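You operate a simulated robot arm through the tools that you are given. There is no shell and no other tool. Be economical: measure what you need, move in short steps, check, and stop when the job is done.

Carry out the task below with a simulated robot arm. There is one attempt and no reset: what you move stays moved.

TASK
Brush a white grease stripe along stud 2's thread, a copper one along stud 1's.
Fine: along the top; green brush and white tin, red brush and brown tin; brushes back, white tin shut again. Set down upright: green brush, red brush. A coat counts when it lies all over at full strength: go over it till it gets no stronger.

It is judged by the outcome, as a careful person would: the job done as asked, and still so three seconds after it is handed in. It fails if anything else is knocked over, pushed out of place, dropped, spilled or broken.

THE ROBOT
A 7-joint arm with a two-finger gripper, hanging from a carriage that runs on a rail from [0.011, -2.876] to [0, 0.004] (x, y) and turns from -4.625 to 7.383 rad about z. Base frame: it is fixed where the carriage stands at the start and does not move with it; the origin is on the floor, on the carriage's upright axis, x ahead of it, y to its left, z up; the surface under the hand at the start is at about z = 0.975. Lengths are in m, angles in rad, forces in N, time in s.
With the tool pointing down near the work surface it reaches from about 0.1 to 0.5 m from the robot's upright axis, wherever it stands. Its first joint turns from -2.897 to 2.897 rad. Places, roughly: green brush (3x3x15 cm) [-0.1, 0.2, 1.1]; red brush (3x3x15 cm) [-0.1, 0.1, 1.1]; top of the tool chest [0.2, 0.3, 1]. Payload 1.37 kg.
Tool frame: the origin (TCP) lies between the finger pads and is the grasp point; the fingertips stand 0.016 m ahead of it; z points along the fingers, y is the line along which they close. Largest opening 0.092 m; the body of the gripper starts 0.074 m behind the TCP.
Orientation is that of the tool frame in the base frame, as a unit quaternion [w, x, y, z]. With the fingers straight down and closing along the base's y, the tool's x points along the base's -x, its y along +y and its z along -z.

THE INTERFACE
- The arm moves only by the tool send_rows. Its argument "moves" is a list of rows, each a list of 6 numbers: the shift along the tool's x, y, z in m, then the turn, a rotation vector about the tool's x, y, z in rad. In form: [[dx, dy, dz, ax, ay, az], ...]. A call has 1 to 20 rows; each row shifts and turns the commanded pose from where the row before left it, along the tool's axes as they then stand. "gripper" is the closure, from 0 (fully open) to 1 (shut), set as the call begins (left out, the last holds). Rows are played at 5 a second. More than 0.05 m and 0.15 rad between two rows, or a gripper value outside its range, and nothing of the call is played. A pose out of reach is approached as far as the arm can. The call stops where the force on the tool passes 90 N (or 10 N more than at its start, if that is more) or the arm is blocked; 0.2 s more then pass. Each finger halts on what it meets, pressing with about 26 N; the grip force reading is that of the motor and also rises with nothing between the fingers. The clock runs only during rows and for 0.2 s after the last one: add rows that do not move to give the fingers time. It gives the time, the measured TCP pose, the force on the tool (base axes), the opening and the grip force at its end, in the units of the frame above (readings bear some noise), with the torque about the TCP (base axes, N m) and any sound that the robot's microphone picked up.
- Cameras (640 x 400 px; columns grow to the right, rows downward): "scene" is now at [0.1865, 0.0538, 1.8015]; the picture's right is [0.96, 0.27, 0.00], its down [0.25, -0.90, -0.36] and it looks along [-0.10, 0.35, -0.93] (base axes); focal length 250 px, centre (320, 200). "wrist" rides on the gripper at [0.071, 0.019, -0.111] in the tool frame; the picture's right is [-0.26, 0.97, 0.00], its down [-0.78, -0.21, -0.59] and it looks along [-0.57, -0.15, 0.81] (tool axes); focal length 280 px, centre (320, 200).
- capture(camera): a new picture of that camera. It takes no simulated time.
- move_column(by): slides the trunk up (or, below 0, down) by that many m; the arm and the scene camera ride with it, the base frame stays. It gives what a move gives, with no picture.
- base_move(legs): drives the robot by 1 to 6 legs, each [ahead, left, turn to the left] in m, m and rad, along the robot's own axes; the way and the turn of a leg run together, so that a leg with both is an arc; at most 1.5 m and 3.142 rad a leg. The arm and the cameras ride along, it lands a little off, and it stops where it bumps. It keeps to its track: a leg is cut to what the track allows. It gives what a move gives.
- turn_head(pan, tilt): turns the head with the scene camera to pan (to the left, within 2.705 rad either way) and tilt (down, from -0.506 to 1.204), counted from straight ahead of the robot. It gives what a move gives.
- locate(camera, pixels): for up to 12 pixels [column, row] of the newest picture of that camera ("zoom" is the newest enlarged one), the place [x, y, z] in the base frame of the surface seen there, good to about 0.002 m. It takes no simulated time.
- zoom(camera, box): a new picture of the part [left, top, right, bottom] of that camera's present view, enlarged. It takes no simulated time.
- hand_in(): hands the job in; it is judged then, once.

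Keep the steps short. Do not move on a guess: measure, check each grasp and each placing, and mend mistakes. In all there are 80 turns and 48 pictures (those below and enlarged ones count). Leave the gripper open and the arm clear of the work at the hand-in unless told otherwise, and finish with a single line.

The tools are called after "Emit:" as a command line: name --pt "numbers of a row" for each row, then --argument value for the rest, lists and objects as JSON in quotes. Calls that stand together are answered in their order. send_rows: Moves the arm, as the interface text tells. Its arguments: {"type":"object","properties":{"moves":{"type":"array","items":{"type":"array","items":{"type":"number"}}},"gripper":{"type":"number"}},"required":["moves"]} The other tools are called the same way: move_column (by) slides the trunk up or down; base_move (legs) drives the base; turn_head (pan, tilt) turns the head that bears the scene camera; capture (camera) takes a picture; locate (camera, pixels) gives the place of the surface under pixels of a picture; zoom (camera, box) takes an enlarged picture of a part of a camera's view; hand_in () hands the job in.

At the start:

```text
time: 0.0
tool_pos: [0.3553, 0.1392, 0.9999]
orientation: [0.0, 0.0, 1.0, 0.0]
contact_force: [1.0, 0.1, -0.4]
torque: [0.0, 0.01, -0.02]
opening: 0.0919
finger_force: 0.0
trunk travel left (down, up): [-0.625, 0.035]
robot x, y, heading: [0.0009, 0.0002, -0.0]
head pan, tilt: [1.84, 1.201]
```

scene: 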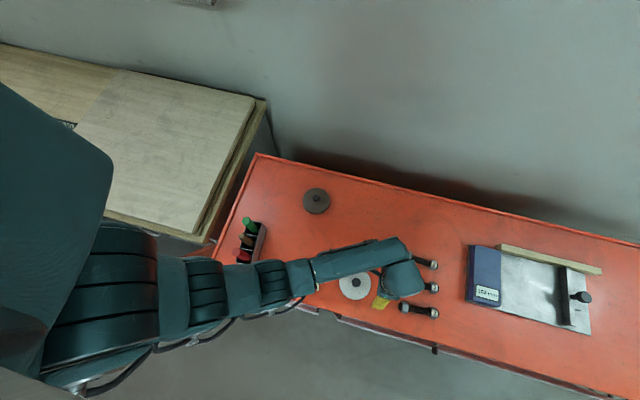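
wrist: 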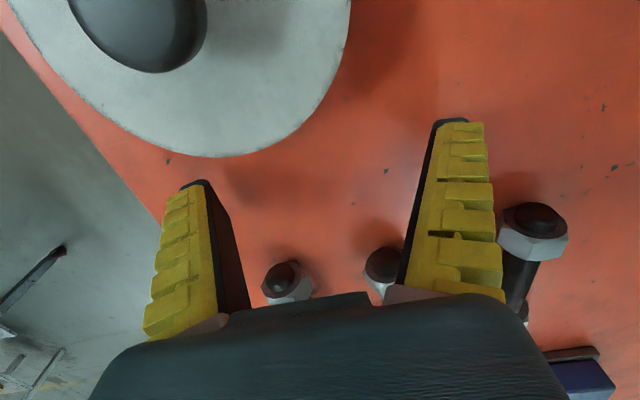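

The arm hides part of the bench. I'll zoom in on the brushes, tins and studs first.

Emit:
zoom --camera "scene" --box '[200, 170, 360, 270]'

Emit:
zoom --camera "scene" --box '[320, 220, 480, 320]'

```text
4.00 times, centred on (280, 220) of scene
```

zoom: 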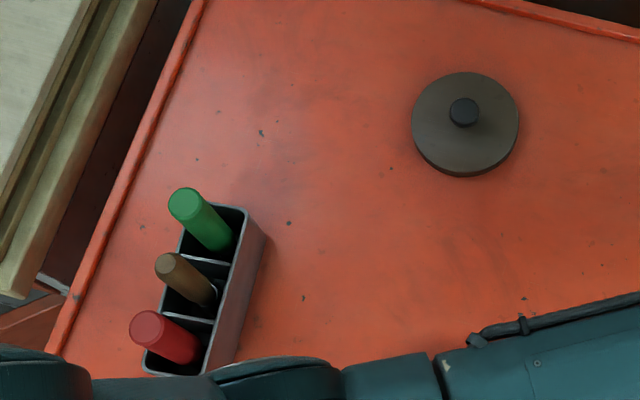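

```text
4.00 times, centred on (400, 270) of scene
```

zoom: 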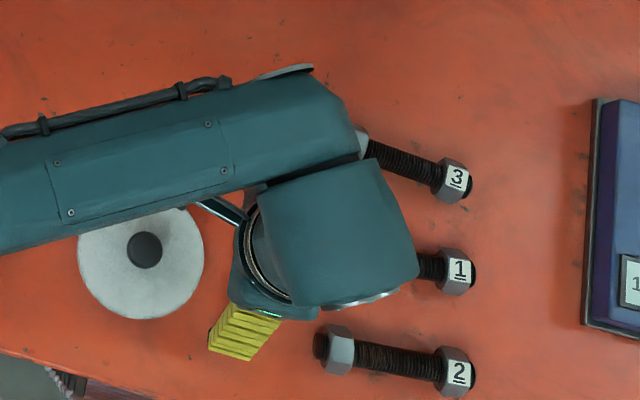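

I'll measure the key points in this view, then lift the arm to see the rest.

Emit:
locate --camera "zoom" --pixels '[[145, 250], [140, 300], [340, 350], [400, 361], [455, 370], [400, 340], [400, 160], [455, 178], [430, 266], [458, 270], [190, 330], [320, 345]]'

Emit:
send_rows --pt "0 0 -0.05 0 0 0" --pt "0 0 -0.05 0 0 0" --pt "0 0 -0.05 0 0 0" --pt "0 0 -0.05 0 0 0"

```text
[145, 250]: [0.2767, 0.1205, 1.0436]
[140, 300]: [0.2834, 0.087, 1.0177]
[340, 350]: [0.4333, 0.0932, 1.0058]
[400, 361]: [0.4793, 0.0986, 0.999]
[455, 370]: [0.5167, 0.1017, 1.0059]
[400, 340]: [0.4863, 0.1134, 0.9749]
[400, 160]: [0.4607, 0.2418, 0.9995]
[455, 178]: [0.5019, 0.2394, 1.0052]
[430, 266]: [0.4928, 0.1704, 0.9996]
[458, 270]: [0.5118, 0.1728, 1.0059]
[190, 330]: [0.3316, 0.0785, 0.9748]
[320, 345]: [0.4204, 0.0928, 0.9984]
```

```text
time: 1.0
tool_pos: [0.3534, 0.1372, 1.2013]
orientation: [-0.002, 0.0, 1.0, 0.0]
contact_force: [0.4, -0.2, -0.1]
torque: [0.01, -0.01, -0.01]
opening: 0.092
finger_force: 0.1
trunk travel left (down, up): [-0.625, 0.035]
robot x, y, heading: [0.0027, 0.0007, 0.003]
head pan, tilt: [1.84, 1.201]
```

Arm raised. I'll take a new picture of the scene.

Emit:
capture --camera "scene"

Emit:
capture --camera "wrist"

```text
43 pictures are left
```

scene: 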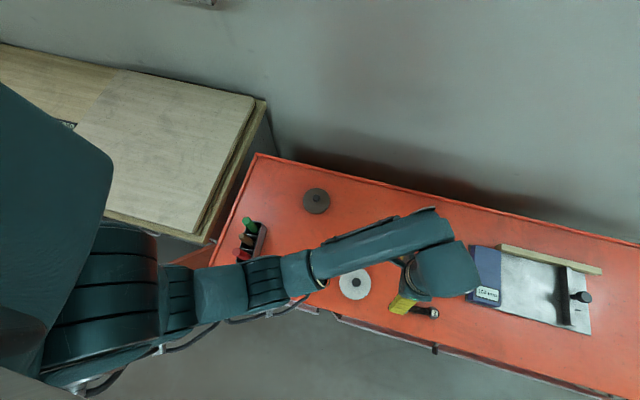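

```text
42 pictures are left
```

wrist: 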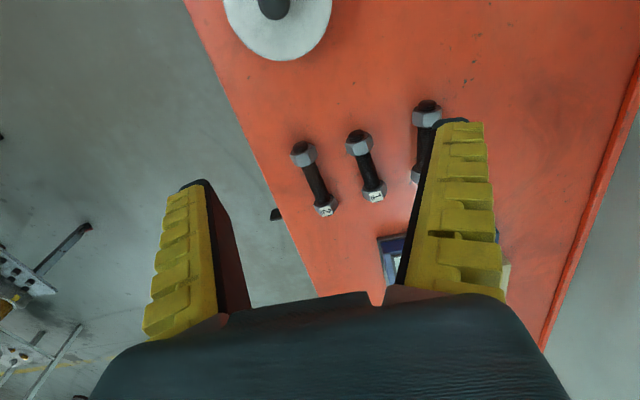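

The studs and white tin are visible in the wrist view. I'll zoom there and locate the points I need.

Emit:
zoom --camera "wrist" --box '[280, 90, 440, 230]'

Emit:
locate --camera "wrist" --pixels '[[304, 152], [311, 170], [317, 187], [324, 206], [360, 143], [365, 160], [370, 178], [374, 192], [274, 6], [280, 40], [235, 20], [325, 20]]'

Emit:
zoom --camera "scene" --box '[225, 170, 345, 270]'

```text
2.86 times, centred on (360, 160) of wrist
```

zoom: 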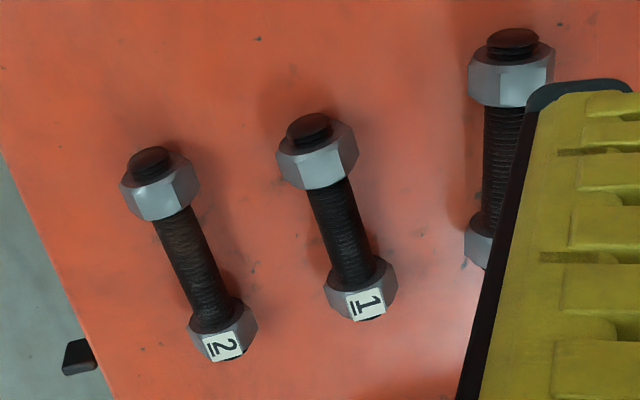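

```text
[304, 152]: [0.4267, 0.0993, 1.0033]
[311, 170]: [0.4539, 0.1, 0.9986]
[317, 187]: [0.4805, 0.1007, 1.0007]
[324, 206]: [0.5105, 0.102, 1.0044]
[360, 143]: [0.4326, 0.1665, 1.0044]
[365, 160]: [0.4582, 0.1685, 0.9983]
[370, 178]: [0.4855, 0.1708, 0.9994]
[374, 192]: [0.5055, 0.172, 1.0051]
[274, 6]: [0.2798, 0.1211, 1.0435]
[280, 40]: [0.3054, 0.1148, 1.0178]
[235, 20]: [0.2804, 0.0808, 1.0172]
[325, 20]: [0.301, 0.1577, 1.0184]
```

```text
4.00 times, centred on (285, 220) of scene
```

zoom: 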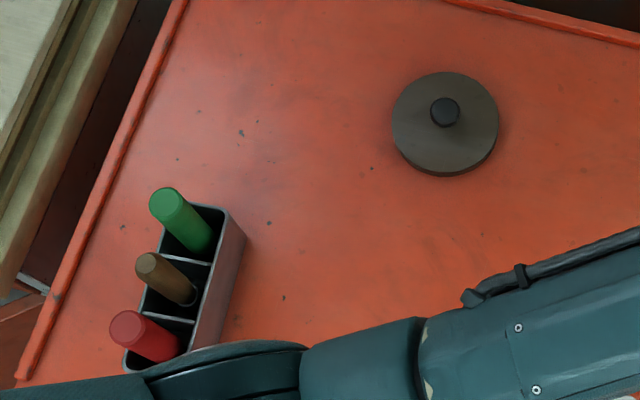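

Emit:
locate --camera "zoom" --pixels '[[165, 200], [185, 217], [205, 240], [150, 262], [125, 325], [145, 338], [200, 208], [232, 215], [190, 265], [445, 110], [420, 130], [470, 90]]'

```text
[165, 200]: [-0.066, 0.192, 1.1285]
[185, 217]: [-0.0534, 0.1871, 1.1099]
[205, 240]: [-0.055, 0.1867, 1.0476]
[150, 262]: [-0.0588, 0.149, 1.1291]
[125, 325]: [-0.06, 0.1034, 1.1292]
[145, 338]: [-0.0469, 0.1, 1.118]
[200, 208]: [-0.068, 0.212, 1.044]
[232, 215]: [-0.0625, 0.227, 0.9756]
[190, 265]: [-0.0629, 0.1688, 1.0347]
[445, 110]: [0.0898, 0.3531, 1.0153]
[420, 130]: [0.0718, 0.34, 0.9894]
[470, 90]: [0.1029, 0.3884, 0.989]
```

The white lid's knob is at about (0.279, 0.121, 1.043). I'll move above it and look with the wrist camera.

Emit:
send_rows --pt "0.037 -0.008 0.02 0 0 0" --pt "0.037 -0.008 0.03 0 0 0" --pt "0 0 0.04 0 0 0" --pt "0 0 0 0 0 0"

Emit:
capture --camera "wrist"

```text
time: 2.0
tool_pos: [0.2803, 0.1223, 1.1107]
orientation: [0.0, 0.0, 1.0, -0.001]
contact_force: [-0.4, -0.3, -0.9]
torque: [0.0, -0.04, 0.02]
opening: 0.0919
finger_force: 0.1
trunk travel left (down, up): [-0.625, 0.035]
robot x, y, heading: [0.0012, 0.0014, 0.003]
head pan, tilt: [1.84, 1.201]
```

```text
39 pictures are left
```

wrist: 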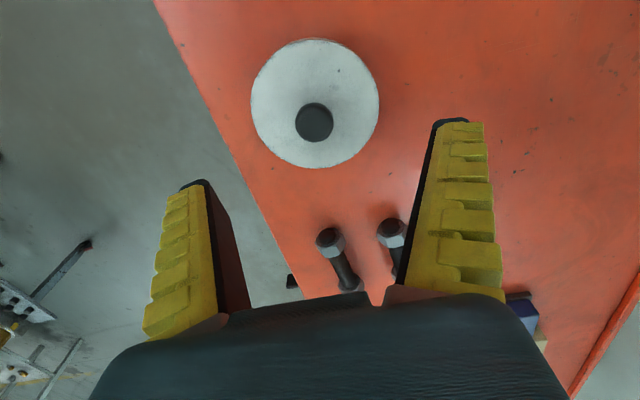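

Emit:
locate --camera "wrist" --pixels '[[314, 117], [299, 122], [329, 118], [313, 106], [260, 105], [373, 105], [315, 160], [315, 50], [328, 132], [315, 167]]'

```text
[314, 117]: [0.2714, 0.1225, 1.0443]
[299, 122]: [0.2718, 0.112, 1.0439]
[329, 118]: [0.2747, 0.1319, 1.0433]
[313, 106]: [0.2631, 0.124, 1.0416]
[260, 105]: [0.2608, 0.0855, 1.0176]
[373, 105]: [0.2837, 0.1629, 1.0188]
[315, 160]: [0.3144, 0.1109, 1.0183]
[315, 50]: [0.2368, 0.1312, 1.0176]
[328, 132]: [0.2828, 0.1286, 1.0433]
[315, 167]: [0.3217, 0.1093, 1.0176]
```

The knob centre is about (0.2755, 0.122), top z 1.044. I'll go down and grip it.

Emit:
send_rows --pt "0.005 0 0.03 0 0 0" --pt "0 0 0.03 0 0 0" --pt "0 0 0.013 0 0 0" --pt "0 0 0 0 0 0"

Emit:
send_rows --pt "0 0 0 0 0 0" --pt "0 0 0 0 0 0" --pt "0 0 0 0 0 0" --pt "0 0 0 0 0 0" --pt "0 0 0 0 0 0" --gripper 1

```text
time: 3.0
tool_pos: [0.2765, 0.1225, 1.0372]
orientation: [0.0, 0.001, 1.0, 0.0]
contact_force: [0.3, -0.1, 0.9]
torque: [0.01, -0.05, 0.0]
opening: 0.0921
finger_force: 0.1
trunk travel left (down, up): [-0.625, 0.035]
robot x, y, heading: [-0.0015, 0.0005, -0.001]
head pan, tilt: [1.84, 1.201]
```

```text
time: 4.2
tool_pos: [0.2756, 0.1227, 1.0379]
orientation: [0.0, 0.0, 1.0, -0.001]
contact_force: [-0.9, -1.1, -0.5]
torque: [-0.03, 0.02, -0.03]
opening: 0.0173
finger_force: 25.6
trunk travel left (down, up): [-0.625, 0.035]
robot x, y, heading: [-0.0019, 0.0021, 0.001]
head pan, tilt: [1.84, 1.201]
heard: snap
```

I have the knob at 0.017 opening. Something snapped. I'll lift slowly and check.

Emit:
send_rows --pt "0 0 -0.005 0 0 0" --pt "0 0 -0.01 0 0 0" --pt "0 0 -0.015 0 0 0" --pt "0 0 -0.03 0 0 0"

Emit:
capture --camera "wrist"

```text
time: 5.2
tool_pos: [0.2753, 0.1232, 1.0962]
orientation: [-0.001, -0.001, 1.0, -0.001]
contact_force: [0.4, 0.0, -0.7]
torque: [-0.02, 0.0, 0.0]
opening: 0.0172
finger_force: 25.9
trunk travel left (down, up): [-0.625, 0.035]
robot x, y, heading: [0.0021, -0.0003, -0.004]
head pan, tilt: [1.84, 1.201]
```

```text
38 pictures are left
```

wrist: 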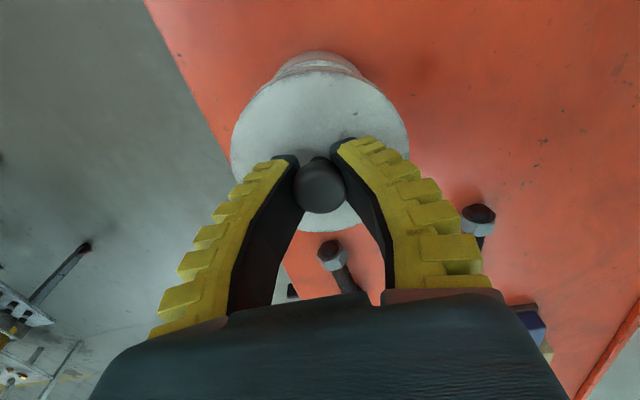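

The lid is off and held. Next I carry it to free bench at about (0.27, 0.265).

Emit:
send_rows --pt "0 0.048 0 0 0 0" --pt "0.005 0.048 0 0 0 0" --pt "0 0.046 0 0 0 0" --pt "0 0 0.04 0 0 0" --pt "0 0 0.035 0 0 0" --pt "0 0 0 0 0 0"

Emit:
capture --camera "scene"

```text
time: 6.6
tool_pos: [0.2721, 0.2652, 1.0215]
orientation: [0.0, 0.0, 1.0, 0.0]
contact_force: [0.5, -1.0, -0.9]
torque: [0.01, 0.04, -0.01]
opening: 0.0171
finger_force: 25.5
trunk travel left (down, up): [-0.625, 0.035]
robot x, y, heading: [-0.002, 0.0002, -0.002]
head pan, tilt: [1.84, 1.201]
```

```text
37 pictures are left
```

scene: 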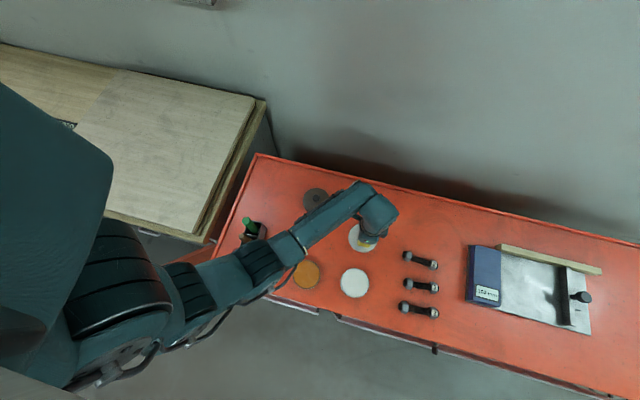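

An already open tin of copper grease shows at pixel (305, 273). The brown lid at (317, 200) is just lying beside it. I'll lower the white lid in small steps until it touches.

Emit:
send_rows --pt "0 0 0.006 0 0 0" --pt "0 0 0.003 0 0 0" --pt "0 0 0.002 0 0 0" --pt "0 0 0 0 0 0"

```text
time: 7.6
tool_pos: [0.2709, 0.2647, 1.0115]
orientation: [0.001, 0.0, 1.0, 0.0]
contact_force: [0.0, -0.1, 0.1]
torque: [-0.01, 0.01, 0.0]
opening: 0.0172
finger_force: 25.7
trunk travel left (down, up): [-0.625, 0.035]
robot x, y, heading: [0.0019, 0.0006, 0.0]
head pan, tilt: [1.84, 1.201]
```

Emit:
send_rows --pt "0 0 0.0015 0 0 0" --pt "0 0 0.0015 0 0 0" --pt "0 0 0 0 0 0"

```text
time: 8.4
tool_pos: [0.2704, 0.2658, 1.0084]
orientation: [0.0, 0.0, 1.0, 0.0]
contact_force: [-0.5, 0.5, 2.2]
torque: [0.02, 0.13, 0.0]
opening: 0.017
finger_force: 25.9
trunk travel left (down, up): [-0.625, 0.035]
robot x, y, heading: [0.0017, 0.002, 0.001]
head pan, tilt: [1.84, 1.201]
```

Contact at z 1.008, as expected. I'll release, rise and look at the bench.

Emit:
send_rows --pt "0 0 0.0005 0 0 0" --pt "0 0 0 0 0 0"

Emit:
send_rows --pt "0 0 0 0 0 0" --pt "0 0 0 0 0 0" --pt "0 0 0 0 0 0" --pt "0 0 0 0 0 0" --pt "0 0 -0.05 0 0 0" --pt "0 0 -0.05 0 0 0" --pt "0 0 -0.05 0 0 0" --pt "0 0 -0.04 0 0 0" --gripper 0.3

Emit:
zoom --camera "scene" --box '[200, 170, 456, 330]'

```text
time: 9.0
tool_pos: [0.27, 0.2654, 1.0066]
orientation: [0.001, 0.001, 1.0, 0.0]
contact_force: [0.3, -1.1, 5.6]
torque: [0.01, 0.23, -0.05]
opening: 0.0172
finger_force: 26.1
trunk travel left (down, up): [-0.625, 0.035]
robot x, y, heading: [0.0026, -0.0003, 0.003]
head pan, tilt: [1.84, 1.201]
```

```text
time: 10.8
tool_pos: [0.2697, 0.265, 1.1976]
orientation: [0.001, 0.0, 1.0, -0.001]
contact_force: [0.2, -0.1, -0.6]
torque: [-0.01, -0.05, 0.02]
opening: 0.0667
finger_force: 1.4
trunk travel left (down, up): [-0.625, 0.035]
robot x, y, heading: [-0.0027, 0.0023, 0.001]
head pan, tilt: [1.84, 1.201]
```

```text
2.50 times, centred on (328, 250) of scene
```

zoom: 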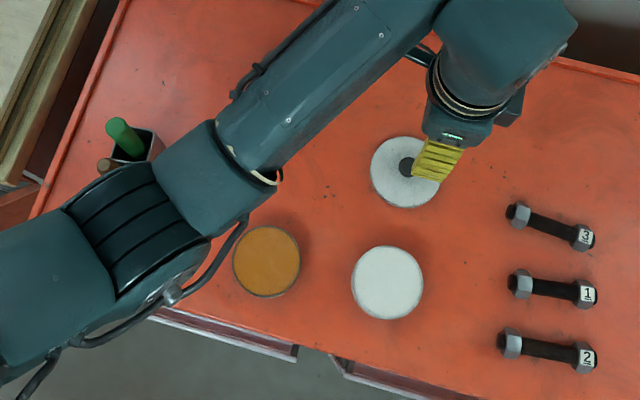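

Both tins are open now. I'll locate the grease surfaces, rims, lid and threads.

Emit:
locate --camera "zoom" --pixels '[[267, 262], [234, 262], [299, 262], [266, 228], [387, 283], [353, 283], [422, 283], [387, 248], [525, 345], [570, 353], [525, 285], [572, 293]]'

```text
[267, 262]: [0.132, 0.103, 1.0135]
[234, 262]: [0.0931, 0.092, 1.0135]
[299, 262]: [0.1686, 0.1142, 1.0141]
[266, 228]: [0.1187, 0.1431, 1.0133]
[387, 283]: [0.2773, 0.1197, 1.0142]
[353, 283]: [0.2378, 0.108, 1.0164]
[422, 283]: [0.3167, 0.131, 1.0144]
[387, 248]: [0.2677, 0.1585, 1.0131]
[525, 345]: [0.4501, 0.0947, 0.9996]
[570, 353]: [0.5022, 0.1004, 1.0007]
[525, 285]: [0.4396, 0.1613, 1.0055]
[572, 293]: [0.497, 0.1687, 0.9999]
```

Next I swing the hand round to above the green brush, turning it 90° so the fingers close along x.

Emit:
send_rows --pt "0 0 -0.03 0 0 0" --pt "0.0302 -0.0068 0 0 0 -0.1428" --pt "0.0309 -0.0024 0 0 0 -0.1428" --pt "0.0309 0.002 0 0 0 -0.1428" --pt "0.0303 0.0064 0 0 0 -0.1428" --pt "0.0291 0.0106 0 0 0 -0.1428" --pt "0.0273 0.0146 0 0 0 -0.1428" --pt "0.0249 0.0184 0 0 0 -0.1428" --pt "0.0221 0.0217 0 0 0 -0.1428" --pt "0.0187 0.0247 0 0 0 -0.1428" --pt "0.015 0.0271 0 0 0 -0.1428" --pt "0.011 0.0289 0 0 0 -0.1428" --pt "0 0 0 0 0 0" --gripper 0

Emit:
capture --camera "wrist"

```text
time: 13.6
tool_pos: [-0.0623, 0.1899, 1.2283]
orientation: [0.0, 0.707, -0.707, 0.0]
contact_force: [1.1, -0.7, -0.6]
torque: [-0.01, -0.01, -0.01]
opening: 0.0919
finger_force: 0.1
trunk travel left (down, up): [-0.625, 0.035]
robot x, y, heading: [0.0008, -0.0006, -0.001]
head pan, tilt: [1.84, 1.201]
```

```text
35 pictures are left
```

wrist: 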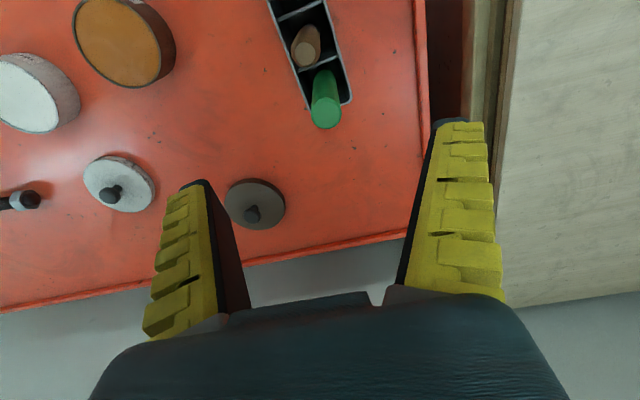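

Emit:
locate --camera "wrist" --pixels '[[327, 113], [314, 113], [340, 113], [327, 126], [326, 80], [303, 50], [351, 101], [302, 110], [327, 60], [325, 90]]'

Emit:
zoom --camera "wrist" --box '[250, 0, 410, 140]'

```text
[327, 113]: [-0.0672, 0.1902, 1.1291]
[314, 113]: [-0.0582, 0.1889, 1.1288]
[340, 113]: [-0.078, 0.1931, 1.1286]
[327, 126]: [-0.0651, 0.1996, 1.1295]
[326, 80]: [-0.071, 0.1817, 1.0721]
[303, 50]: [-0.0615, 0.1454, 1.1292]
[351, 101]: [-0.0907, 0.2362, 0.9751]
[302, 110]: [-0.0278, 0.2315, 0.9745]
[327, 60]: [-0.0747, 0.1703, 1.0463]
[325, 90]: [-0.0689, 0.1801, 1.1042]
```

```text
2.86 times, centred on (330, 70) of wrist
```

zoom: 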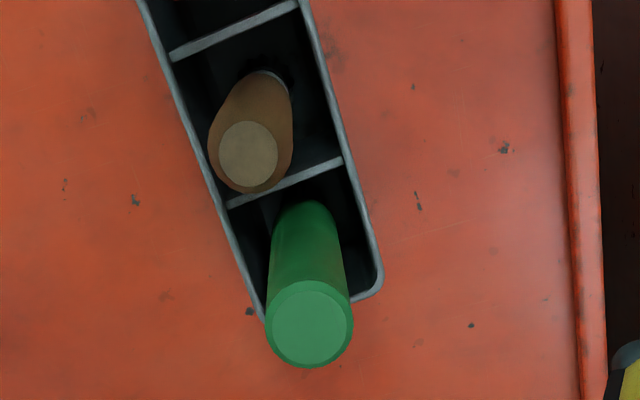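

The green brush's top centre is (-0.067, 0.190, 1.129) and the handle is about 22 mm wide. I'll go down to TCP z 1.09 and grip.

Emit:
send_rows --pt "0 0.0048 0.04 0 0 0" --pt "0 0 0.04 0 0 0" --pt "0 0 0.04 0 0 0" --pt "0 0 0.018 0 0 0" --pt "0 0 0 0 0 0"

Emit:
send_rows --pt "0 0 0 0 0 0" --pt "0 0 0 0 0 0" --pt "0 0 0 0 0 0" --pt "0 0 0 0 0 0" --pt "0 0 0 0 0 0" --gripper 1

Emit:
capture --camera "wrist"

```text
time: 14.8
tool_pos: [-0.0671, 0.1897, 1.0883]
orientation: [0.0, -0.707, 0.707, 0.001]
contact_force: [1.1, 0.7, 0.4]
torque: [0.01, 0.01, 0.03]
opening: 0.0918
finger_force: 0.0
trunk travel left (down, up): [-0.625, 0.035]
robot x, y, heading: [0.0005, -0.0008, -0.001]
head pan, tilt: [1.84, 1.201]
```

```text
time: 16.0
tool_pos: [-0.0678, 0.1898, 1.0898]
orientation: [0.0, -0.707, 0.707, 0.002]
contact_force: [0.3, 1.4, 7.0]
torque: [0.25, 0.0, -0.02]
opening: 0.0143
finger_force: 26.3
trunk travel left (down, up): [-0.625, 0.035]
robot x, y, heading: [-0.0003, -0.0007, 0.003]
head pan, tilt: [1.84, 1.201]
```

```text
33 pictures are left
```

wrist: 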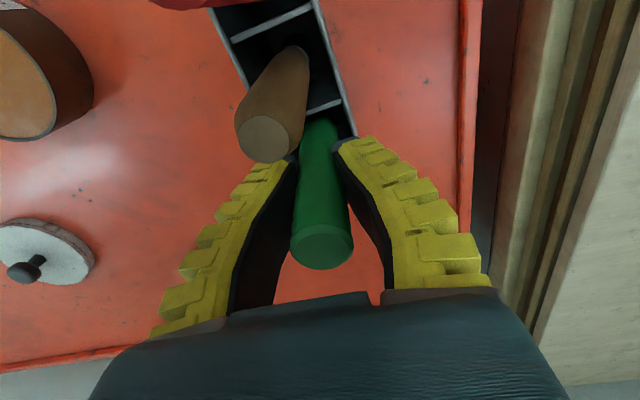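

The brush is gripped. I'll lift it straight up.

Emit:
send_rows --pt "0 0 -0.02 0 0 0" --pt "0 0 -0.04 0 0 0" --pt "0 0 -0.04 0 0 0" --pt "0 0 -0.04 0 0 0" --pt "0 0 -0.02 0 0 0" --pt "0 0 0 0 0 0"

Emit:
capture --camera "wrist"

```text
time: 17.4
tool_pos: [-0.067, 0.1932, 1.2463]
orientation: [0.001, -0.707, 0.707, 0.001]
contact_force: [-0.2, -0.3, -0.6]
torque: [0.01, 0.02, -0.01]
opening: 0.0116
finger_force: 25.9
out of reach, approached as far as the arm can: row 5
trunk travel left (down, up): [-0.625, 0.035]
robot x, y, heading: [0.0002, -0.002, 0.002]
head pan, tilt: [1.84, 1.201]
```

```text
32 pictures are left
```

wrist: 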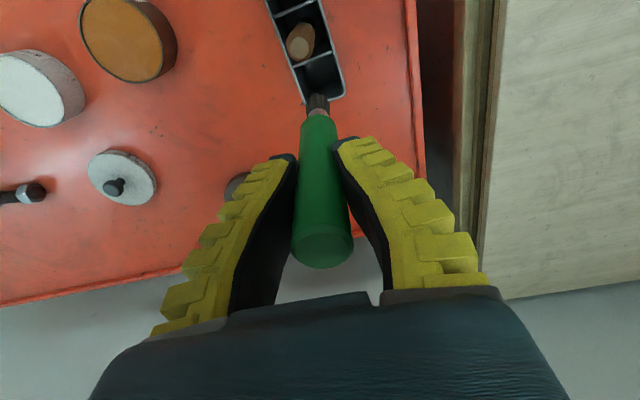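

The brush is out. I'll locate the handle, ferrule and bristle points to learn how it hangs.

Emit:
locate --camera "wrist" --pixels '[[322, 245], [319, 150], [318, 125], [318, 113], [318, 103], [317, 97], [322, 265], [310, 150], [328, 150]]'

Emit:
zoom --camera "wrist" --box '[260, 80, 380, 155]'

```text
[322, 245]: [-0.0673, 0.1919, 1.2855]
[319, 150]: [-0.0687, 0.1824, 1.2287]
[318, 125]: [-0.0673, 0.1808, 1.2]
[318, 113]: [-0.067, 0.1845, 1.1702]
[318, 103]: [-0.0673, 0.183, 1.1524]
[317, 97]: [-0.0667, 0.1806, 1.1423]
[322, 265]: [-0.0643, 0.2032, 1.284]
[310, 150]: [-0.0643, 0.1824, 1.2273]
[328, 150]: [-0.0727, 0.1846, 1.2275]
```

```text
5.33 times, centred on (320, 118) of wrist
```

zoom: 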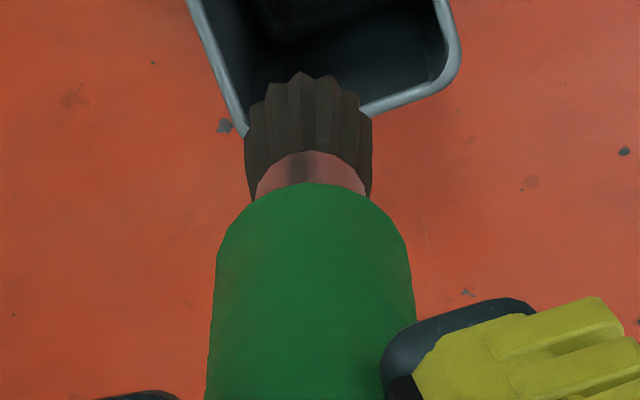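

The brush hangs straight, with its tip about 0.111 m below the TCP. I'll carry it over the white tin and turn the hand back as it goes.

Emit:
send_rows --pt "0.0065 -0.0313 0 0 0 0.1428" --pt "0.0019 -0.0319 0 0 0 0.1428" --pt "-0.0026 -0.0318 0 0 0 0.1428" --pt "-0.0071 -0.0312 0 0 0 0.1428" --pt "-0.0114 -0.0298 0 0 0 0.1428" --pt "-0.0156 -0.028 0 0 0 0.1428" --pt "-0.0194 -0.0254 0 0 0 0.1428" --pt "-0.0228 -0.0224 0 0 0 0.1428" --pt "-0.0258 -0.0189 0 0 0 0.1428" --pt "-0.0282 -0.015 0 0 0 0.1428" --pt "-0.0301 -0.0109 0 0 0 0.1428" --pt "0 0 0 0 0 0"

Emit:
zoom --camera "scene" --box '[240, 190, 480, 340]'

```text
time: 20.0
tool_pos: [0.2666, 0.1486, 1.2452]
orientation: [0.001, 0.001, 1.0, -0.001]
contact_force: [-0.3, 0.9, -0.6]
torque: [-0.01, 0.06, -0.01]
opening: 0.0108
finger_force: 25.9
out of reach, approached as far as the arm can: row 1, 2, 3
trunk travel left (down, up): [-0.625, 0.035]
robot x, y, heading: [0.0008, 0.0, -0.002]
head pan, tilt: [1.84, 1.201]
```

```text
2.67 times, centred on (360, 265) of scene
```

zoom: 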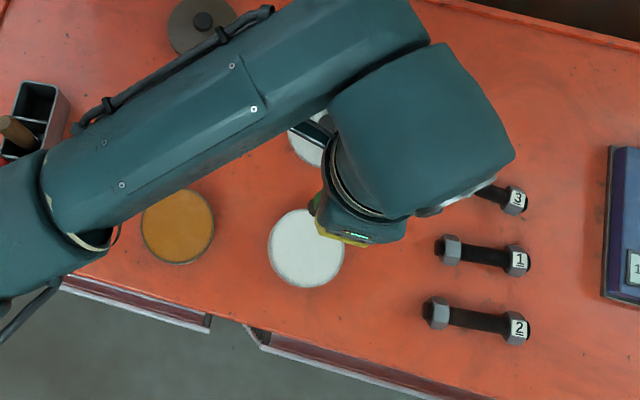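

The hand is at (0.267, 0.149). I'll shift to the tin centre at (0.276, 0.121) and lower until the tip is near the grease.

Emit:
send_rows --pt "-0.0094 -0.0276 0 0 0 0" --pt "0 0 0.05 0 0 0" --pt "0 0 0.05 0 0 0" --pt "0 0 0.02 0 0 0" --pt "0 0 0.007 0 0 0" --pt "0 0 0 0 0 0"

Emit:
capture --camera "wrist"

```text
time: 21.4
tool_pos: [0.2804, 0.1241, 1.1219]
orientation: [0.005, 0.0, 1.0, 0.003]
contact_force: [0.4, -1.1, 35.6]
torque: [-0.03, -0.05, -0.12]
opening: 0.0125
finger_force: 26.2
trunk travel left (down, up): [-0.625, 0.035]
robot x, y, heading: [-0.0016, 0.0026, -0.005]
head pan, tilt: [1.84, 1.201]
```

```text
29 pictures are left
```

wrist: 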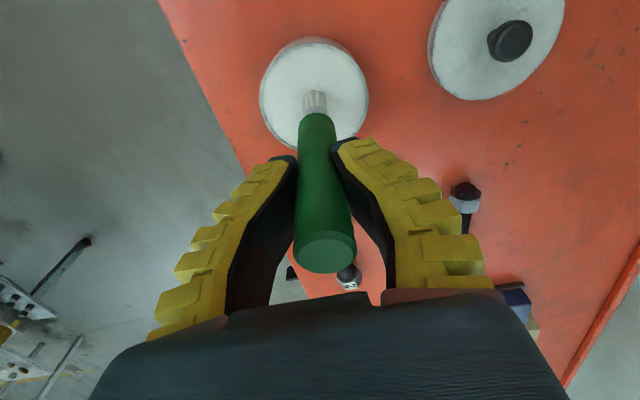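

The bristles have turned white. The force is 36 N because the grease surface is firm, so I'll raise right away and check for slip.

Emit:
send_rows --pt "0 0 -0.015 0 0 0" --pt "0 0 -0.035 0 0 0" --pt "0 0 0 0 0 0"

Emit:
capture --camera "wrist"

Emit:
locate --camera "wrist" --pixels '[[322, 245], [322, 252], [318, 150], [318, 110], [317, 102]]'

```text
time: 22.2
tool_pos: [0.2751, 0.1208, 1.1676]
orientation: [-0.002, 0.0, 1.0, -0.001]
contact_force: [0.2, 0.0, 0.0]
torque: [-0.01, -0.04, 0.0]
opening: 0.0129
finger_force: 26.1
trunk travel left (down, up): [-0.625, 0.035]
robot x, y, heading: [0.0052, 0.0014, -0.0]
head pan, tilt: [1.84, 1.201]
```

```text
28 pictures are left
```

wrist: 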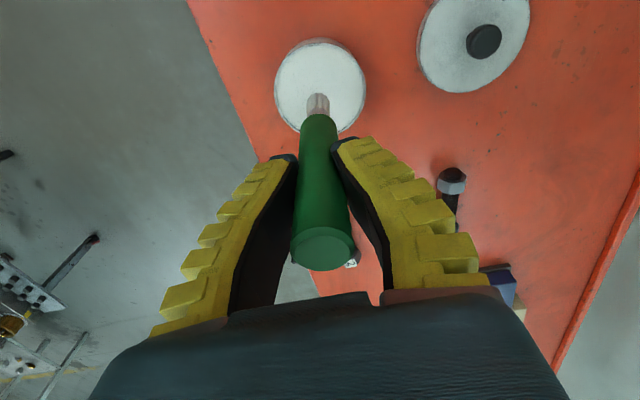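

```text
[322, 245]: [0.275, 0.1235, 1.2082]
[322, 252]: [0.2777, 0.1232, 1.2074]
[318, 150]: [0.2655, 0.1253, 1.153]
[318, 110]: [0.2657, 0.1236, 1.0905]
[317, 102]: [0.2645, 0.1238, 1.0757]
```

The slip was only about 1.5 mm, so the tip is now 0.1095 m below the TCP. I'll move above stud 2's thread middle, about (0.472, 0.098), with the tip 5 cm over it.

Emit:
send_rows --pt "-0.0492 -0.0055 0 0 0 0" --pt "-0.0492 -0.0055 0 0 0 0" --pt "-0.0492 -0.0055 0 0 0 0" --pt "-0.0492 -0.0055 0 0 0 0" --pt "0 0 0.025 0 0 0" --pt "0 0 0 0 0 0"

Emit:
capture --camera "wrist"

Emit:
zoom --camera "scene" --box '[360, 230, 480, 330]'

```text
time: 23.6
tool_pos: [0.4732, 0.0993, 1.1435]
orientation: [0.001, 0.0, 1.0, 0.001]
contact_force: [-0.4, -0.3, 0.4]
torque: [0.02, -0.01, 0.0]
opening: 0.012
finger_force: 25.7
trunk travel left (down, up): [-0.625, 0.035]
robot x, y, heading: [-0.0019, -0.0013, 0.002]
head pan, tilt: [1.84, 1.201]
```

```text
27 pictures are left
```

wrist: 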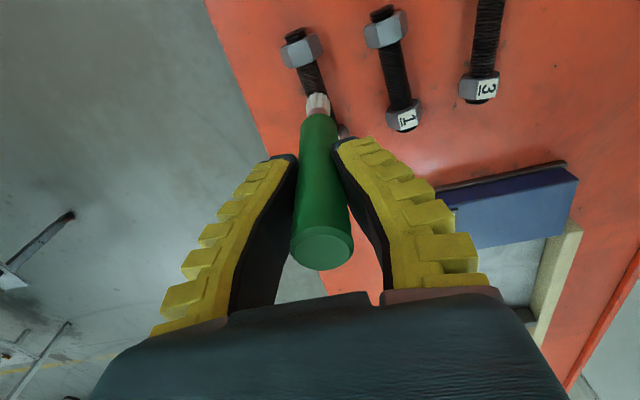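

```text
4.00 times, centred on (420, 280) of scene
```

zoom: 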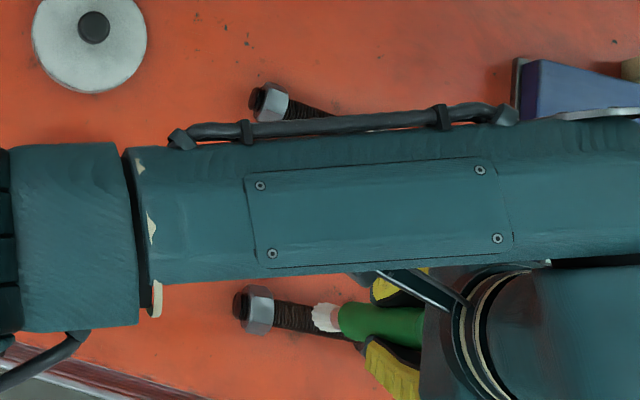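

Emit:
locate --camera "wrist" --pixels '[[306, 66], [309, 72], [313, 82], [303, 50], [390, 55], [395, 75], [400, 95], [384, 30], [317, 98], [334, 122]]'

Emit:
zoom --camera "wrist" --box '[270, 10, 430, 140]'

```text
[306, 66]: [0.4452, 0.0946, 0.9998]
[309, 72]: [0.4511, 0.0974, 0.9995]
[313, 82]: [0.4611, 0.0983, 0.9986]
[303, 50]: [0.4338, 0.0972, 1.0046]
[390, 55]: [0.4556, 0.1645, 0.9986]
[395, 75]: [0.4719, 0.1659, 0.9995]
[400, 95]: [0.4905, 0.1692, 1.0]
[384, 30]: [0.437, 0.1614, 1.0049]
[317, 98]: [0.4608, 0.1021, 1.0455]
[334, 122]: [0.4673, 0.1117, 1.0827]
```

```text
3.08 times, centred on (350, 75) of wrist
```

zoom: 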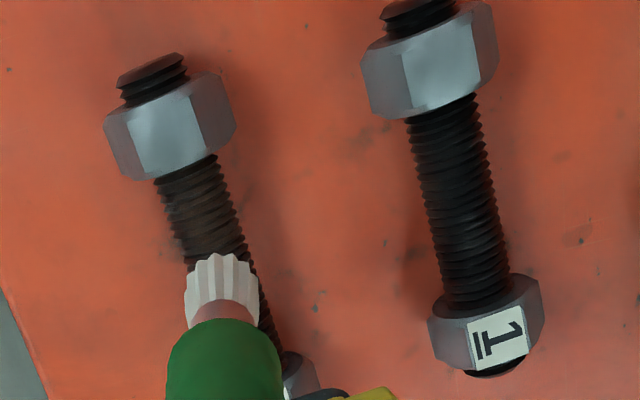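

Stud 2's axis is y ≈ 0.0983 + 0.08·(x − 0.465), with thread from about x 0.445 to 0.498. I'll move to the near end and descend gently to contact.

Emit:
send_rows --pt "0.019 -0.0015 0 0 0 0" --pt "0 0 0.025 0 0 0" --pt "0 0 0.006 0 0 0" --pt "0 0 0.002 0 0 0" --pt "0 0 0 0 0 0"

```text
time: 24.8
tool_pos: [0.4568, 0.0986, 1.113]
orientation: [0.003, 0.0, 1.0, 0.001]
contact_force: [0.5, 1.2, 21.8]
torque: [0.01, 0.37, -0.04]
opening: 0.0118
finger_force: 25.9
trunk travel left (down, up): [-0.625, 0.035]
robot x, y, heading: [-0.0011, 0.0001, 0.001]
head pan, tilt: [1.84, 1.201]
```

22 N at z 1.113, with the torque pointing to the −x side. The bristles are likely sitting on the nut, so I'll raise and shift 6 mm along +x.

Emit:
send_rows --pt "0 0 -0.008 0 0 0" --pt "-0.007 0.0005 0 0 0 0" --pt "0 0 0.005 0 0 0" --pt "0 0 0.002 0 0 0" --pt "0 0 0.001 0 0 0" --pt "0 0 0 0 0 0"

Emit:
capture --camera "wrist"

```text
time: 26.2
tool_pos: [0.4614, 0.098, 1.1112]
orientation: [-0.001, 0.0, 1.0, 0.0]
contact_force: [-0.7, -0.6, 3.1]
torque: [-0.04, 0.11, -0.02]
opening: 0.0119
finger_force: 26.3
trunk travel left (down, up): [-0.625, 0.035]
robot x, y, heading: [-0.0001, 0.002, -0.001]
head pan, tilt: [1.84, 1.201]
```

```text
24 pictures are left
```

wrist: 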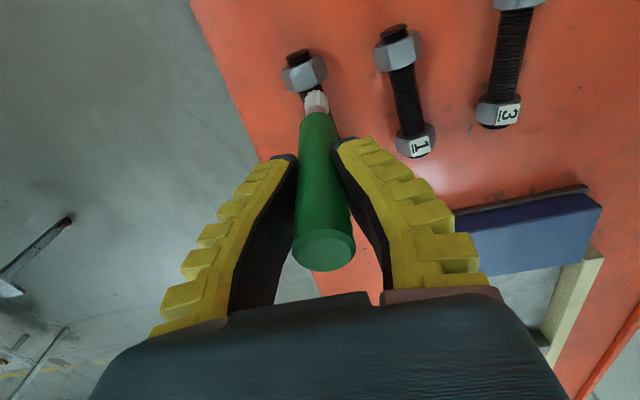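

Light contact now at 3 N. I'll press 1 mm more and stroke along the thread to +x and back.

Emit:
send_rows --pt "0 0 0.001 0 0 0" --pt "-0.006 0.0005 0 0 0 0" --pt "-0.006 0.0005 0 0 0 0" --pt "-0.006 0.0005 0 0 0 0" --pt "-0.006 0.0005 0 0 0 0" --pt "-0.005 0.0004 0 0 0 0" --pt "0 0 0 0 0 0"

Emit:
capture --camera "wrist"

```text
time: 27.8
tool_pos: [0.4897, 0.1016, 1.1095]
orientation: [0.0, 0.0, 1.0, 0.0]
contact_force: [-2.9, -0.4, 9.7]
torque: [-0.03, 0.18, 0.0]
opening: 0.0117
finger_force: 26.1
trunk travel left (down, up): [-0.625, 0.035]
robot x, y, heading: [0.0019, 0.0001, 0.0]
head pan, tilt: [1.84, 1.201]
```

```text
23 pictures are left
```

wrist: 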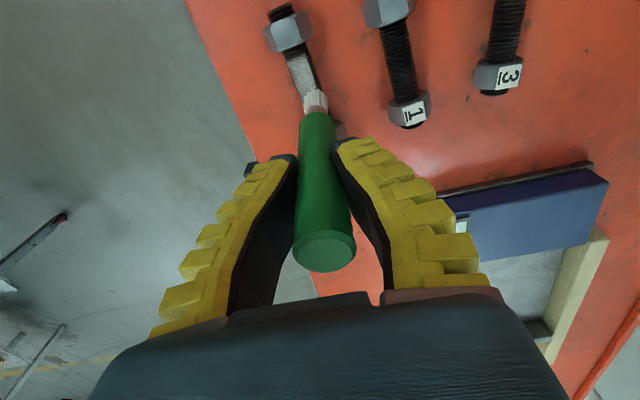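

A white stripe shows at about pixel (303, 75). I'll zoom to judge its coverage.

Emit:
zoom --camera "wrist" --box '[260, 0, 380, 130]'

Emit:
locate --camera "wrist" --pixels '[[292, 55], [297, 62], [301, 72], [305, 85], [288, 35]]'

```text
3.08 times, centred on (320, 65) of wrist
```

zoom: 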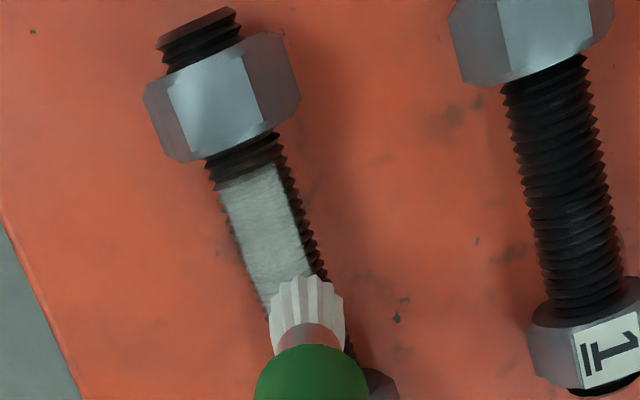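

```text
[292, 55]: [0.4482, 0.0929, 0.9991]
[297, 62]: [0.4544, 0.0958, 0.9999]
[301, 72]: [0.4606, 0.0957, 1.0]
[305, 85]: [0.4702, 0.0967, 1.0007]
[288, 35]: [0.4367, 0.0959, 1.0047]
```

The stripe is centred, but a gap of about 6 mm remains by the near nut. I'll edge further along +x by the far nut, checking force.

Emit:
send_rows --pt "-0.0015 0.0005 0 0 0 0" --pt "-0.001 0 0 0 0 0" --pt "0 0 0 0 0 0"

```text
time: 28.6
tool_pos: [0.4926, 0.1015, 1.1093]
orientation: [0.001, 0.001, 1.0, 0.0]
contact_force: [-2.7, 0.7, 13.0]
torque: [-0.01, 0.29, -0.02]
opening: 0.0118
finger_force: 25.4
trunk travel left (down, up): [-0.625, 0.035]
robot x, y, heading: [-0.0017, -0.0014, 0.0]
head pan, tilt: [1.84, 1.201]
```

Force is steady. I'll stroke back towards the near nut, stopping at x about 0.456.

Emit:
send_rows --pt "0.006 -0.0005 0 0 0 0" --pt "0.006 -0.0005 0 0 0 0" --pt "0.006 -0.0005 0 0 0 0" --pt "0.006 -0.0005 0 0 0 0" --pt "0.006 -0.0005 0 0 0 0" --pt "0.004 -0.0003 0 0 0 0" --pt "0.0015 0 0 0 0 0" --pt "0 0 0 0 0 0"

Emit:
zoom --camera "wrist" --box '[260, 30, 380, 160]'

```text
time: 30.4
tool_pos: [0.4588, 0.0994, 1.1091]
orientation: [0.001, 0.0, 1.0, 0.001]
contact_force: [3.4, -1.0, 6.4]
torque: [-0.03, -0.28, -0.03]
opening: 0.012
finger_force: 26.0
trunk travel left (down, up): [-0.625, 0.035]
robot x, y, heading: [-0.0022, 0.0006, -0.006]
head pan, tilt: [1.84, 1.201]
```

```text
3.08 times, centred on (320, 95) of wrist
```

zoom: 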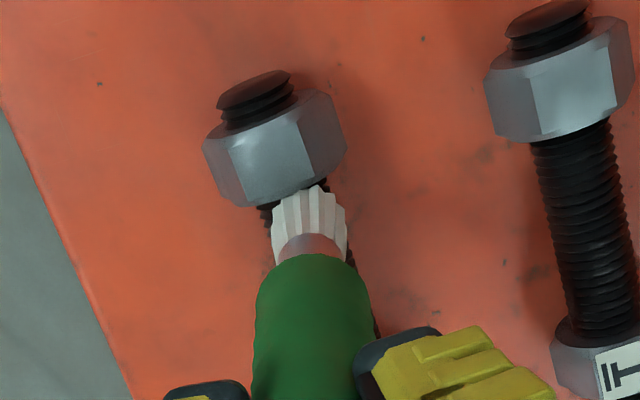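

The bristles just about reach the nut's face. I'll nudge 1.5 mm more, watching the force, then stroke back out.

Emit:
send_rows --pt "0.001 0 0 0 0 0" --pt "0.001 0 0 0 0 0" --pt "0 0 0 0 0 0"

```text
time: 31.2
tool_pos: [0.4558, 0.0995, 1.1086]
orientation: [0.0, 0.0, 1.0, 0.0]
contact_force: [4.4, 0.2, 6.2]
torque: [-0.01, -0.45, 0.0]
opening: 0.0119
finger_force: 26.7
trunk travel left (down, up): [-0.625, 0.035]
robot x, y, heading: [0.0033, 0.0016, 0.002]
head pan, tilt: [1.84, 1.201]
```

Lateral force is up to 4.4 N, so that's the limit here. I'll stroke out to the far end and look.

Emit:
send_rows --pt "-0.006 0.0005 0 0 0 0" --pt "-0.006 0.0005 0 0 0 0" --pt "-0.006 0.0005 0 0 0 0" --pt "-0.006 0.0005 0 0 0 0" --pt "-0.006 0.0004 0 0 0 0" --pt "-0.006 0.0004 0 0 0 0" --pt "-0.002 0 0 0 0 0" --pt "0 0 0 0 0 0"

Emit:
zoom --camera "wrist" --box '[240, 0, 380, 130]'

```text
time: 33.0
tool_pos: [0.4932, 0.1018, 1.1105]
orientation: [0.0, 0.0, 1.0, -0.001]
contact_force: [-2.4, 0.4, 10.5]
torque: [0.02, 0.15, 0.02]
opening: 0.0122
finger_force: 25.9
trunk travel left (down, up): [-0.625, 0.035]
robot x, y, heading: [-0.0018, -0.0004, -0.003]
head pan, tilt: [1.84, 1.201]
```

```text
3.08 times, centred on (310, 65) of wrist
```

zoom: 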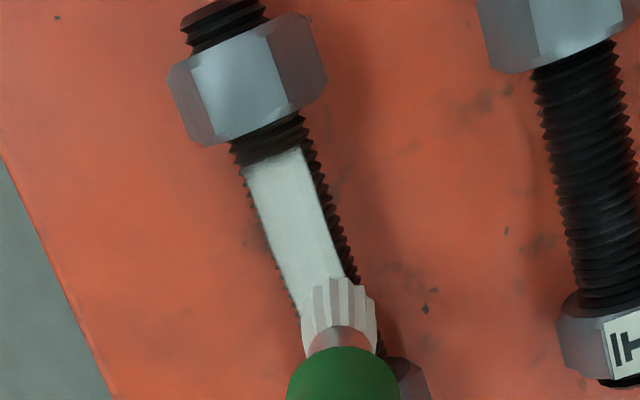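

The stripe is stronger and its near end didn't move when I went further, so that end looks fully covered. I'll make one more pass back and out, then lift to see all of it.

Emit:
send_rows --pt "0.006 -0.0005 0 0 0 0" --pt "0.006 -0.0005 0 0 0 0" --pt "0.006 -0.0005 0 0 0 0" --pt "0.006 -0.0005 0 0 0 0" --pt "0.006 -0.0004 0 0 0 0" --pt "0.005 -0.0004 0 0 0 0" --pt "-0.006 0.0005 0 0 0 0" --pt "-0.006 0.0005 0 0 0 0" --pt "-0.006 0.0005 0 0 0 0" --pt "-0.006 0.0005 0 0 0 0" --pt "-0.006 0.0004 0 0 0 0" --pt "-0.006 0.0004 0 0 0 0" --pt "0 0 0 0 0 0" --pt "0 0 -0.02 0 0 0" --pt "0 0 -0.03 0 0 0" --pt "0.04 0.03 -0.02 0 0 0" --pt "0.04 0.03 0 0 0 0" --pt "0 0 0 0 0 0"

Emit:
zoom --camera "wrist" --box '[230, 60, 390, 230]'

```text
refused: row 16 steps farther than a row can; nothing moved
```

```text
2.35 times, centred on (310, 145) of wrist
```

zoom: 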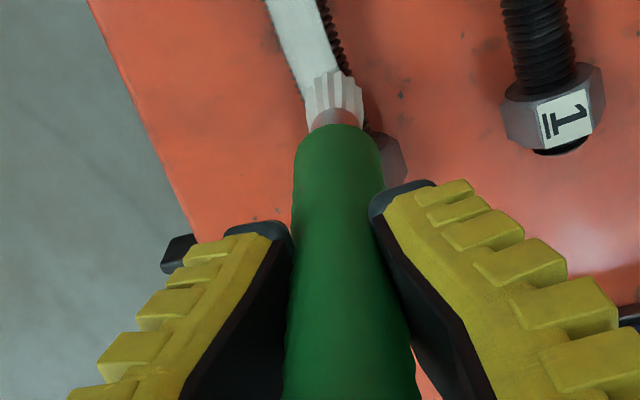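

One row was too long. Same passes, with the retreat straight along −x.

Emit:
send_rows --pt "0.006 -0.0005 0 0 0 0" --pt "0.006 -0.0005 0 0 0 0" --pt "0.006 -0.0005 0 0 0 0" --pt "0.006 -0.0005 0 0 0 0" --pt "0.006 -0.0004 0 0 0 0" --pt "0.005 -0.0004 0 0 0 0" --pt "-0.006 0.0005 0 0 0 0" --pt "-0.006 0.0005 0 0 0 0" --pt "-0.006 0.0005 0 0 0 0" --pt "-0.006 0.0005 0 0 0 0" --pt "-0.006 0.0004 0 0 0 0" --pt "-0.006 0.0004 0 0 0 0" --pt "0 0 0 0 0 0" --pt "0 0 -0.02 0 0 0" --pt "0 0 -0.04 0 0 0" --pt "0.048 0 0 0 0 0" --pt "0.048 0 0 0 0 0" --pt "0.04 0 0 0 0 0" --pt "0 0 0 0 0 0"

Emit:
capture --camera "wrist"

```text
time: 37.0
tool_pos: [0.3579, 0.1017, 1.17]
orientation: [0.001, 0.0, 1.0, 0.0]
contact_force: [0.4, -0.6, -0.7]
torque: [0.02, 0.01, -0.06]
opening: 0.0116
finger_force: 25.7
trunk travel left (down, up): [-0.625, 0.035]
robot x, y, heading: [-0.0001, 0.0004, 0.003]
head pan, tilt: [1.84, 1.201]
```

```text
18 pictures are left
```

wrist: 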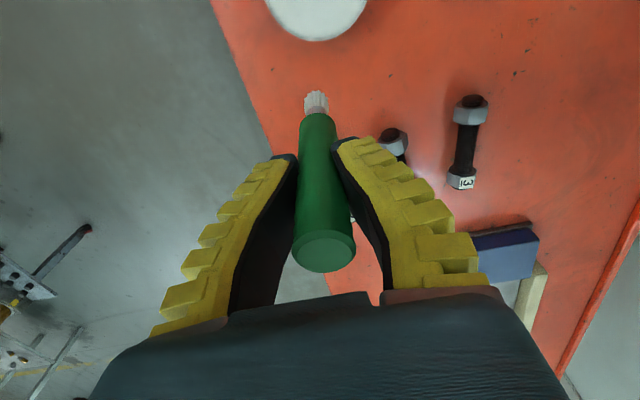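

The brush hides stud 2 here, so I'll use the scene camera.

Emit:
zoom --camera "scene" --box '[385, 270, 455, 325]'

```text
7.27 times, centred on (420, 298) of scene
```

zoom: 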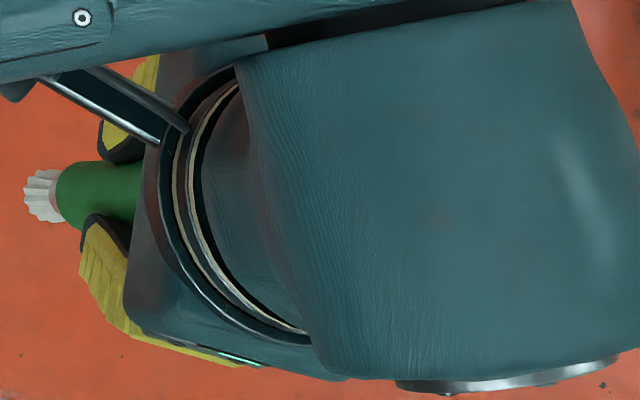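

Emit:
send_rows --pt "0.04 0 -0.02 0 0 0" --pt "0.04 0 -0.02 0 0 0" --pt "0.01 0.02 -0.03 0 0 0" --pt "0 0 0 0 0 0"

Emit:
zoom --camera "scene" --box '[385, 270, 455, 325]'

```text
time: 38.0
tool_pos: [0.2685, 0.1207, 1.2394]
orientation: [0.001, 0.0, 1.0, 0.0]
contact_force: [0.1, -0.5, 0.0]
torque: [0.01, 0.01, 0.04]
opening: 0.0112
finger_force: 25.4
trunk travel left (down, up): [-0.625, 0.035]
robot x, y, heading: [-0.0012, 0.0024, -0.004]
head pan, tilt: [1.84, 1.201]
```

```text
7.27 times, centred on (420, 298) of scene
```

zoom: 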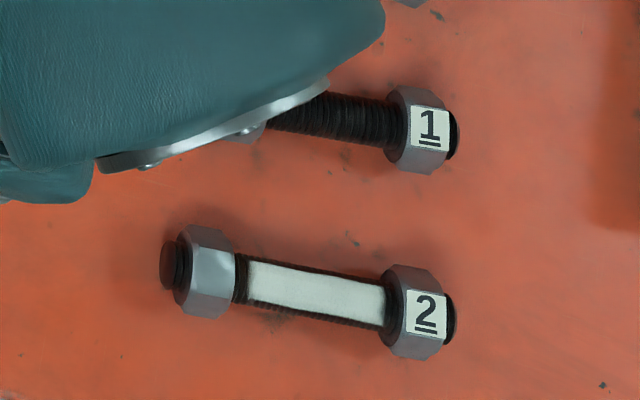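

The stripe now runs between the nuts, though it's slightly greyer at the near end. I'll dip again lightly and go over it more to make sure it's at full strength.

Emit:
send_rows --pt "-0.007 0 0.045 0 0 0" --pt "0 0 0.05 0 0 0" --pt "0 0 0.019 0 0 0" --pt "0 0 0.003 0 0 0" --pt "0 0 0 0 0 0"

Emit:
send_rows --pt "0 0 -0.02 0 0 0" --pt "0 0 -0.03 0 0 0" --pt "-0.049 -0.0055 0 0 0 0" --pt "-0.049 -0.0055 0 0 0 0" --pt "-0.049 -0.0055 0 0 0 0" --pt "-0.043 -0.0055 0 0 0 0" --pt "0 0 0 0 0 0"

```text
time: 39.2
tool_pos: [0.2762, 0.1219, 1.123]
orientation: [0.0, 0.0, 1.0, 0.0]
contact_force: [-1.4, -0.1, 9.7]
torque: [0.02, 0.15, 0.01]
opening: 0.0114
finger_force: 25.6
trunk travel left (down, up): [-0.625, 0.035]
robot x, y, heading: [-0.0004, -0.0012, 0.0]
head pan, tilt: [1.84, 1.201]
```

```text
time: 40.8
tool_pos: [0.4658, 0.0984, 1.1705]
orientation: [0.0, 0.001, 1.0, 0.0]
contact_force: [-0.4, -1.0, -0.5]
torque: [-0.03, -0.03, 0.0]
opening: 0.011
finger_force: 26.2
trunk travel left (down, up): [-0.625, 0.035]
robot x, y, heading: [-0.0027, -0.001, 0.004]
head pan, tilt: [1.84, 1.201]
```

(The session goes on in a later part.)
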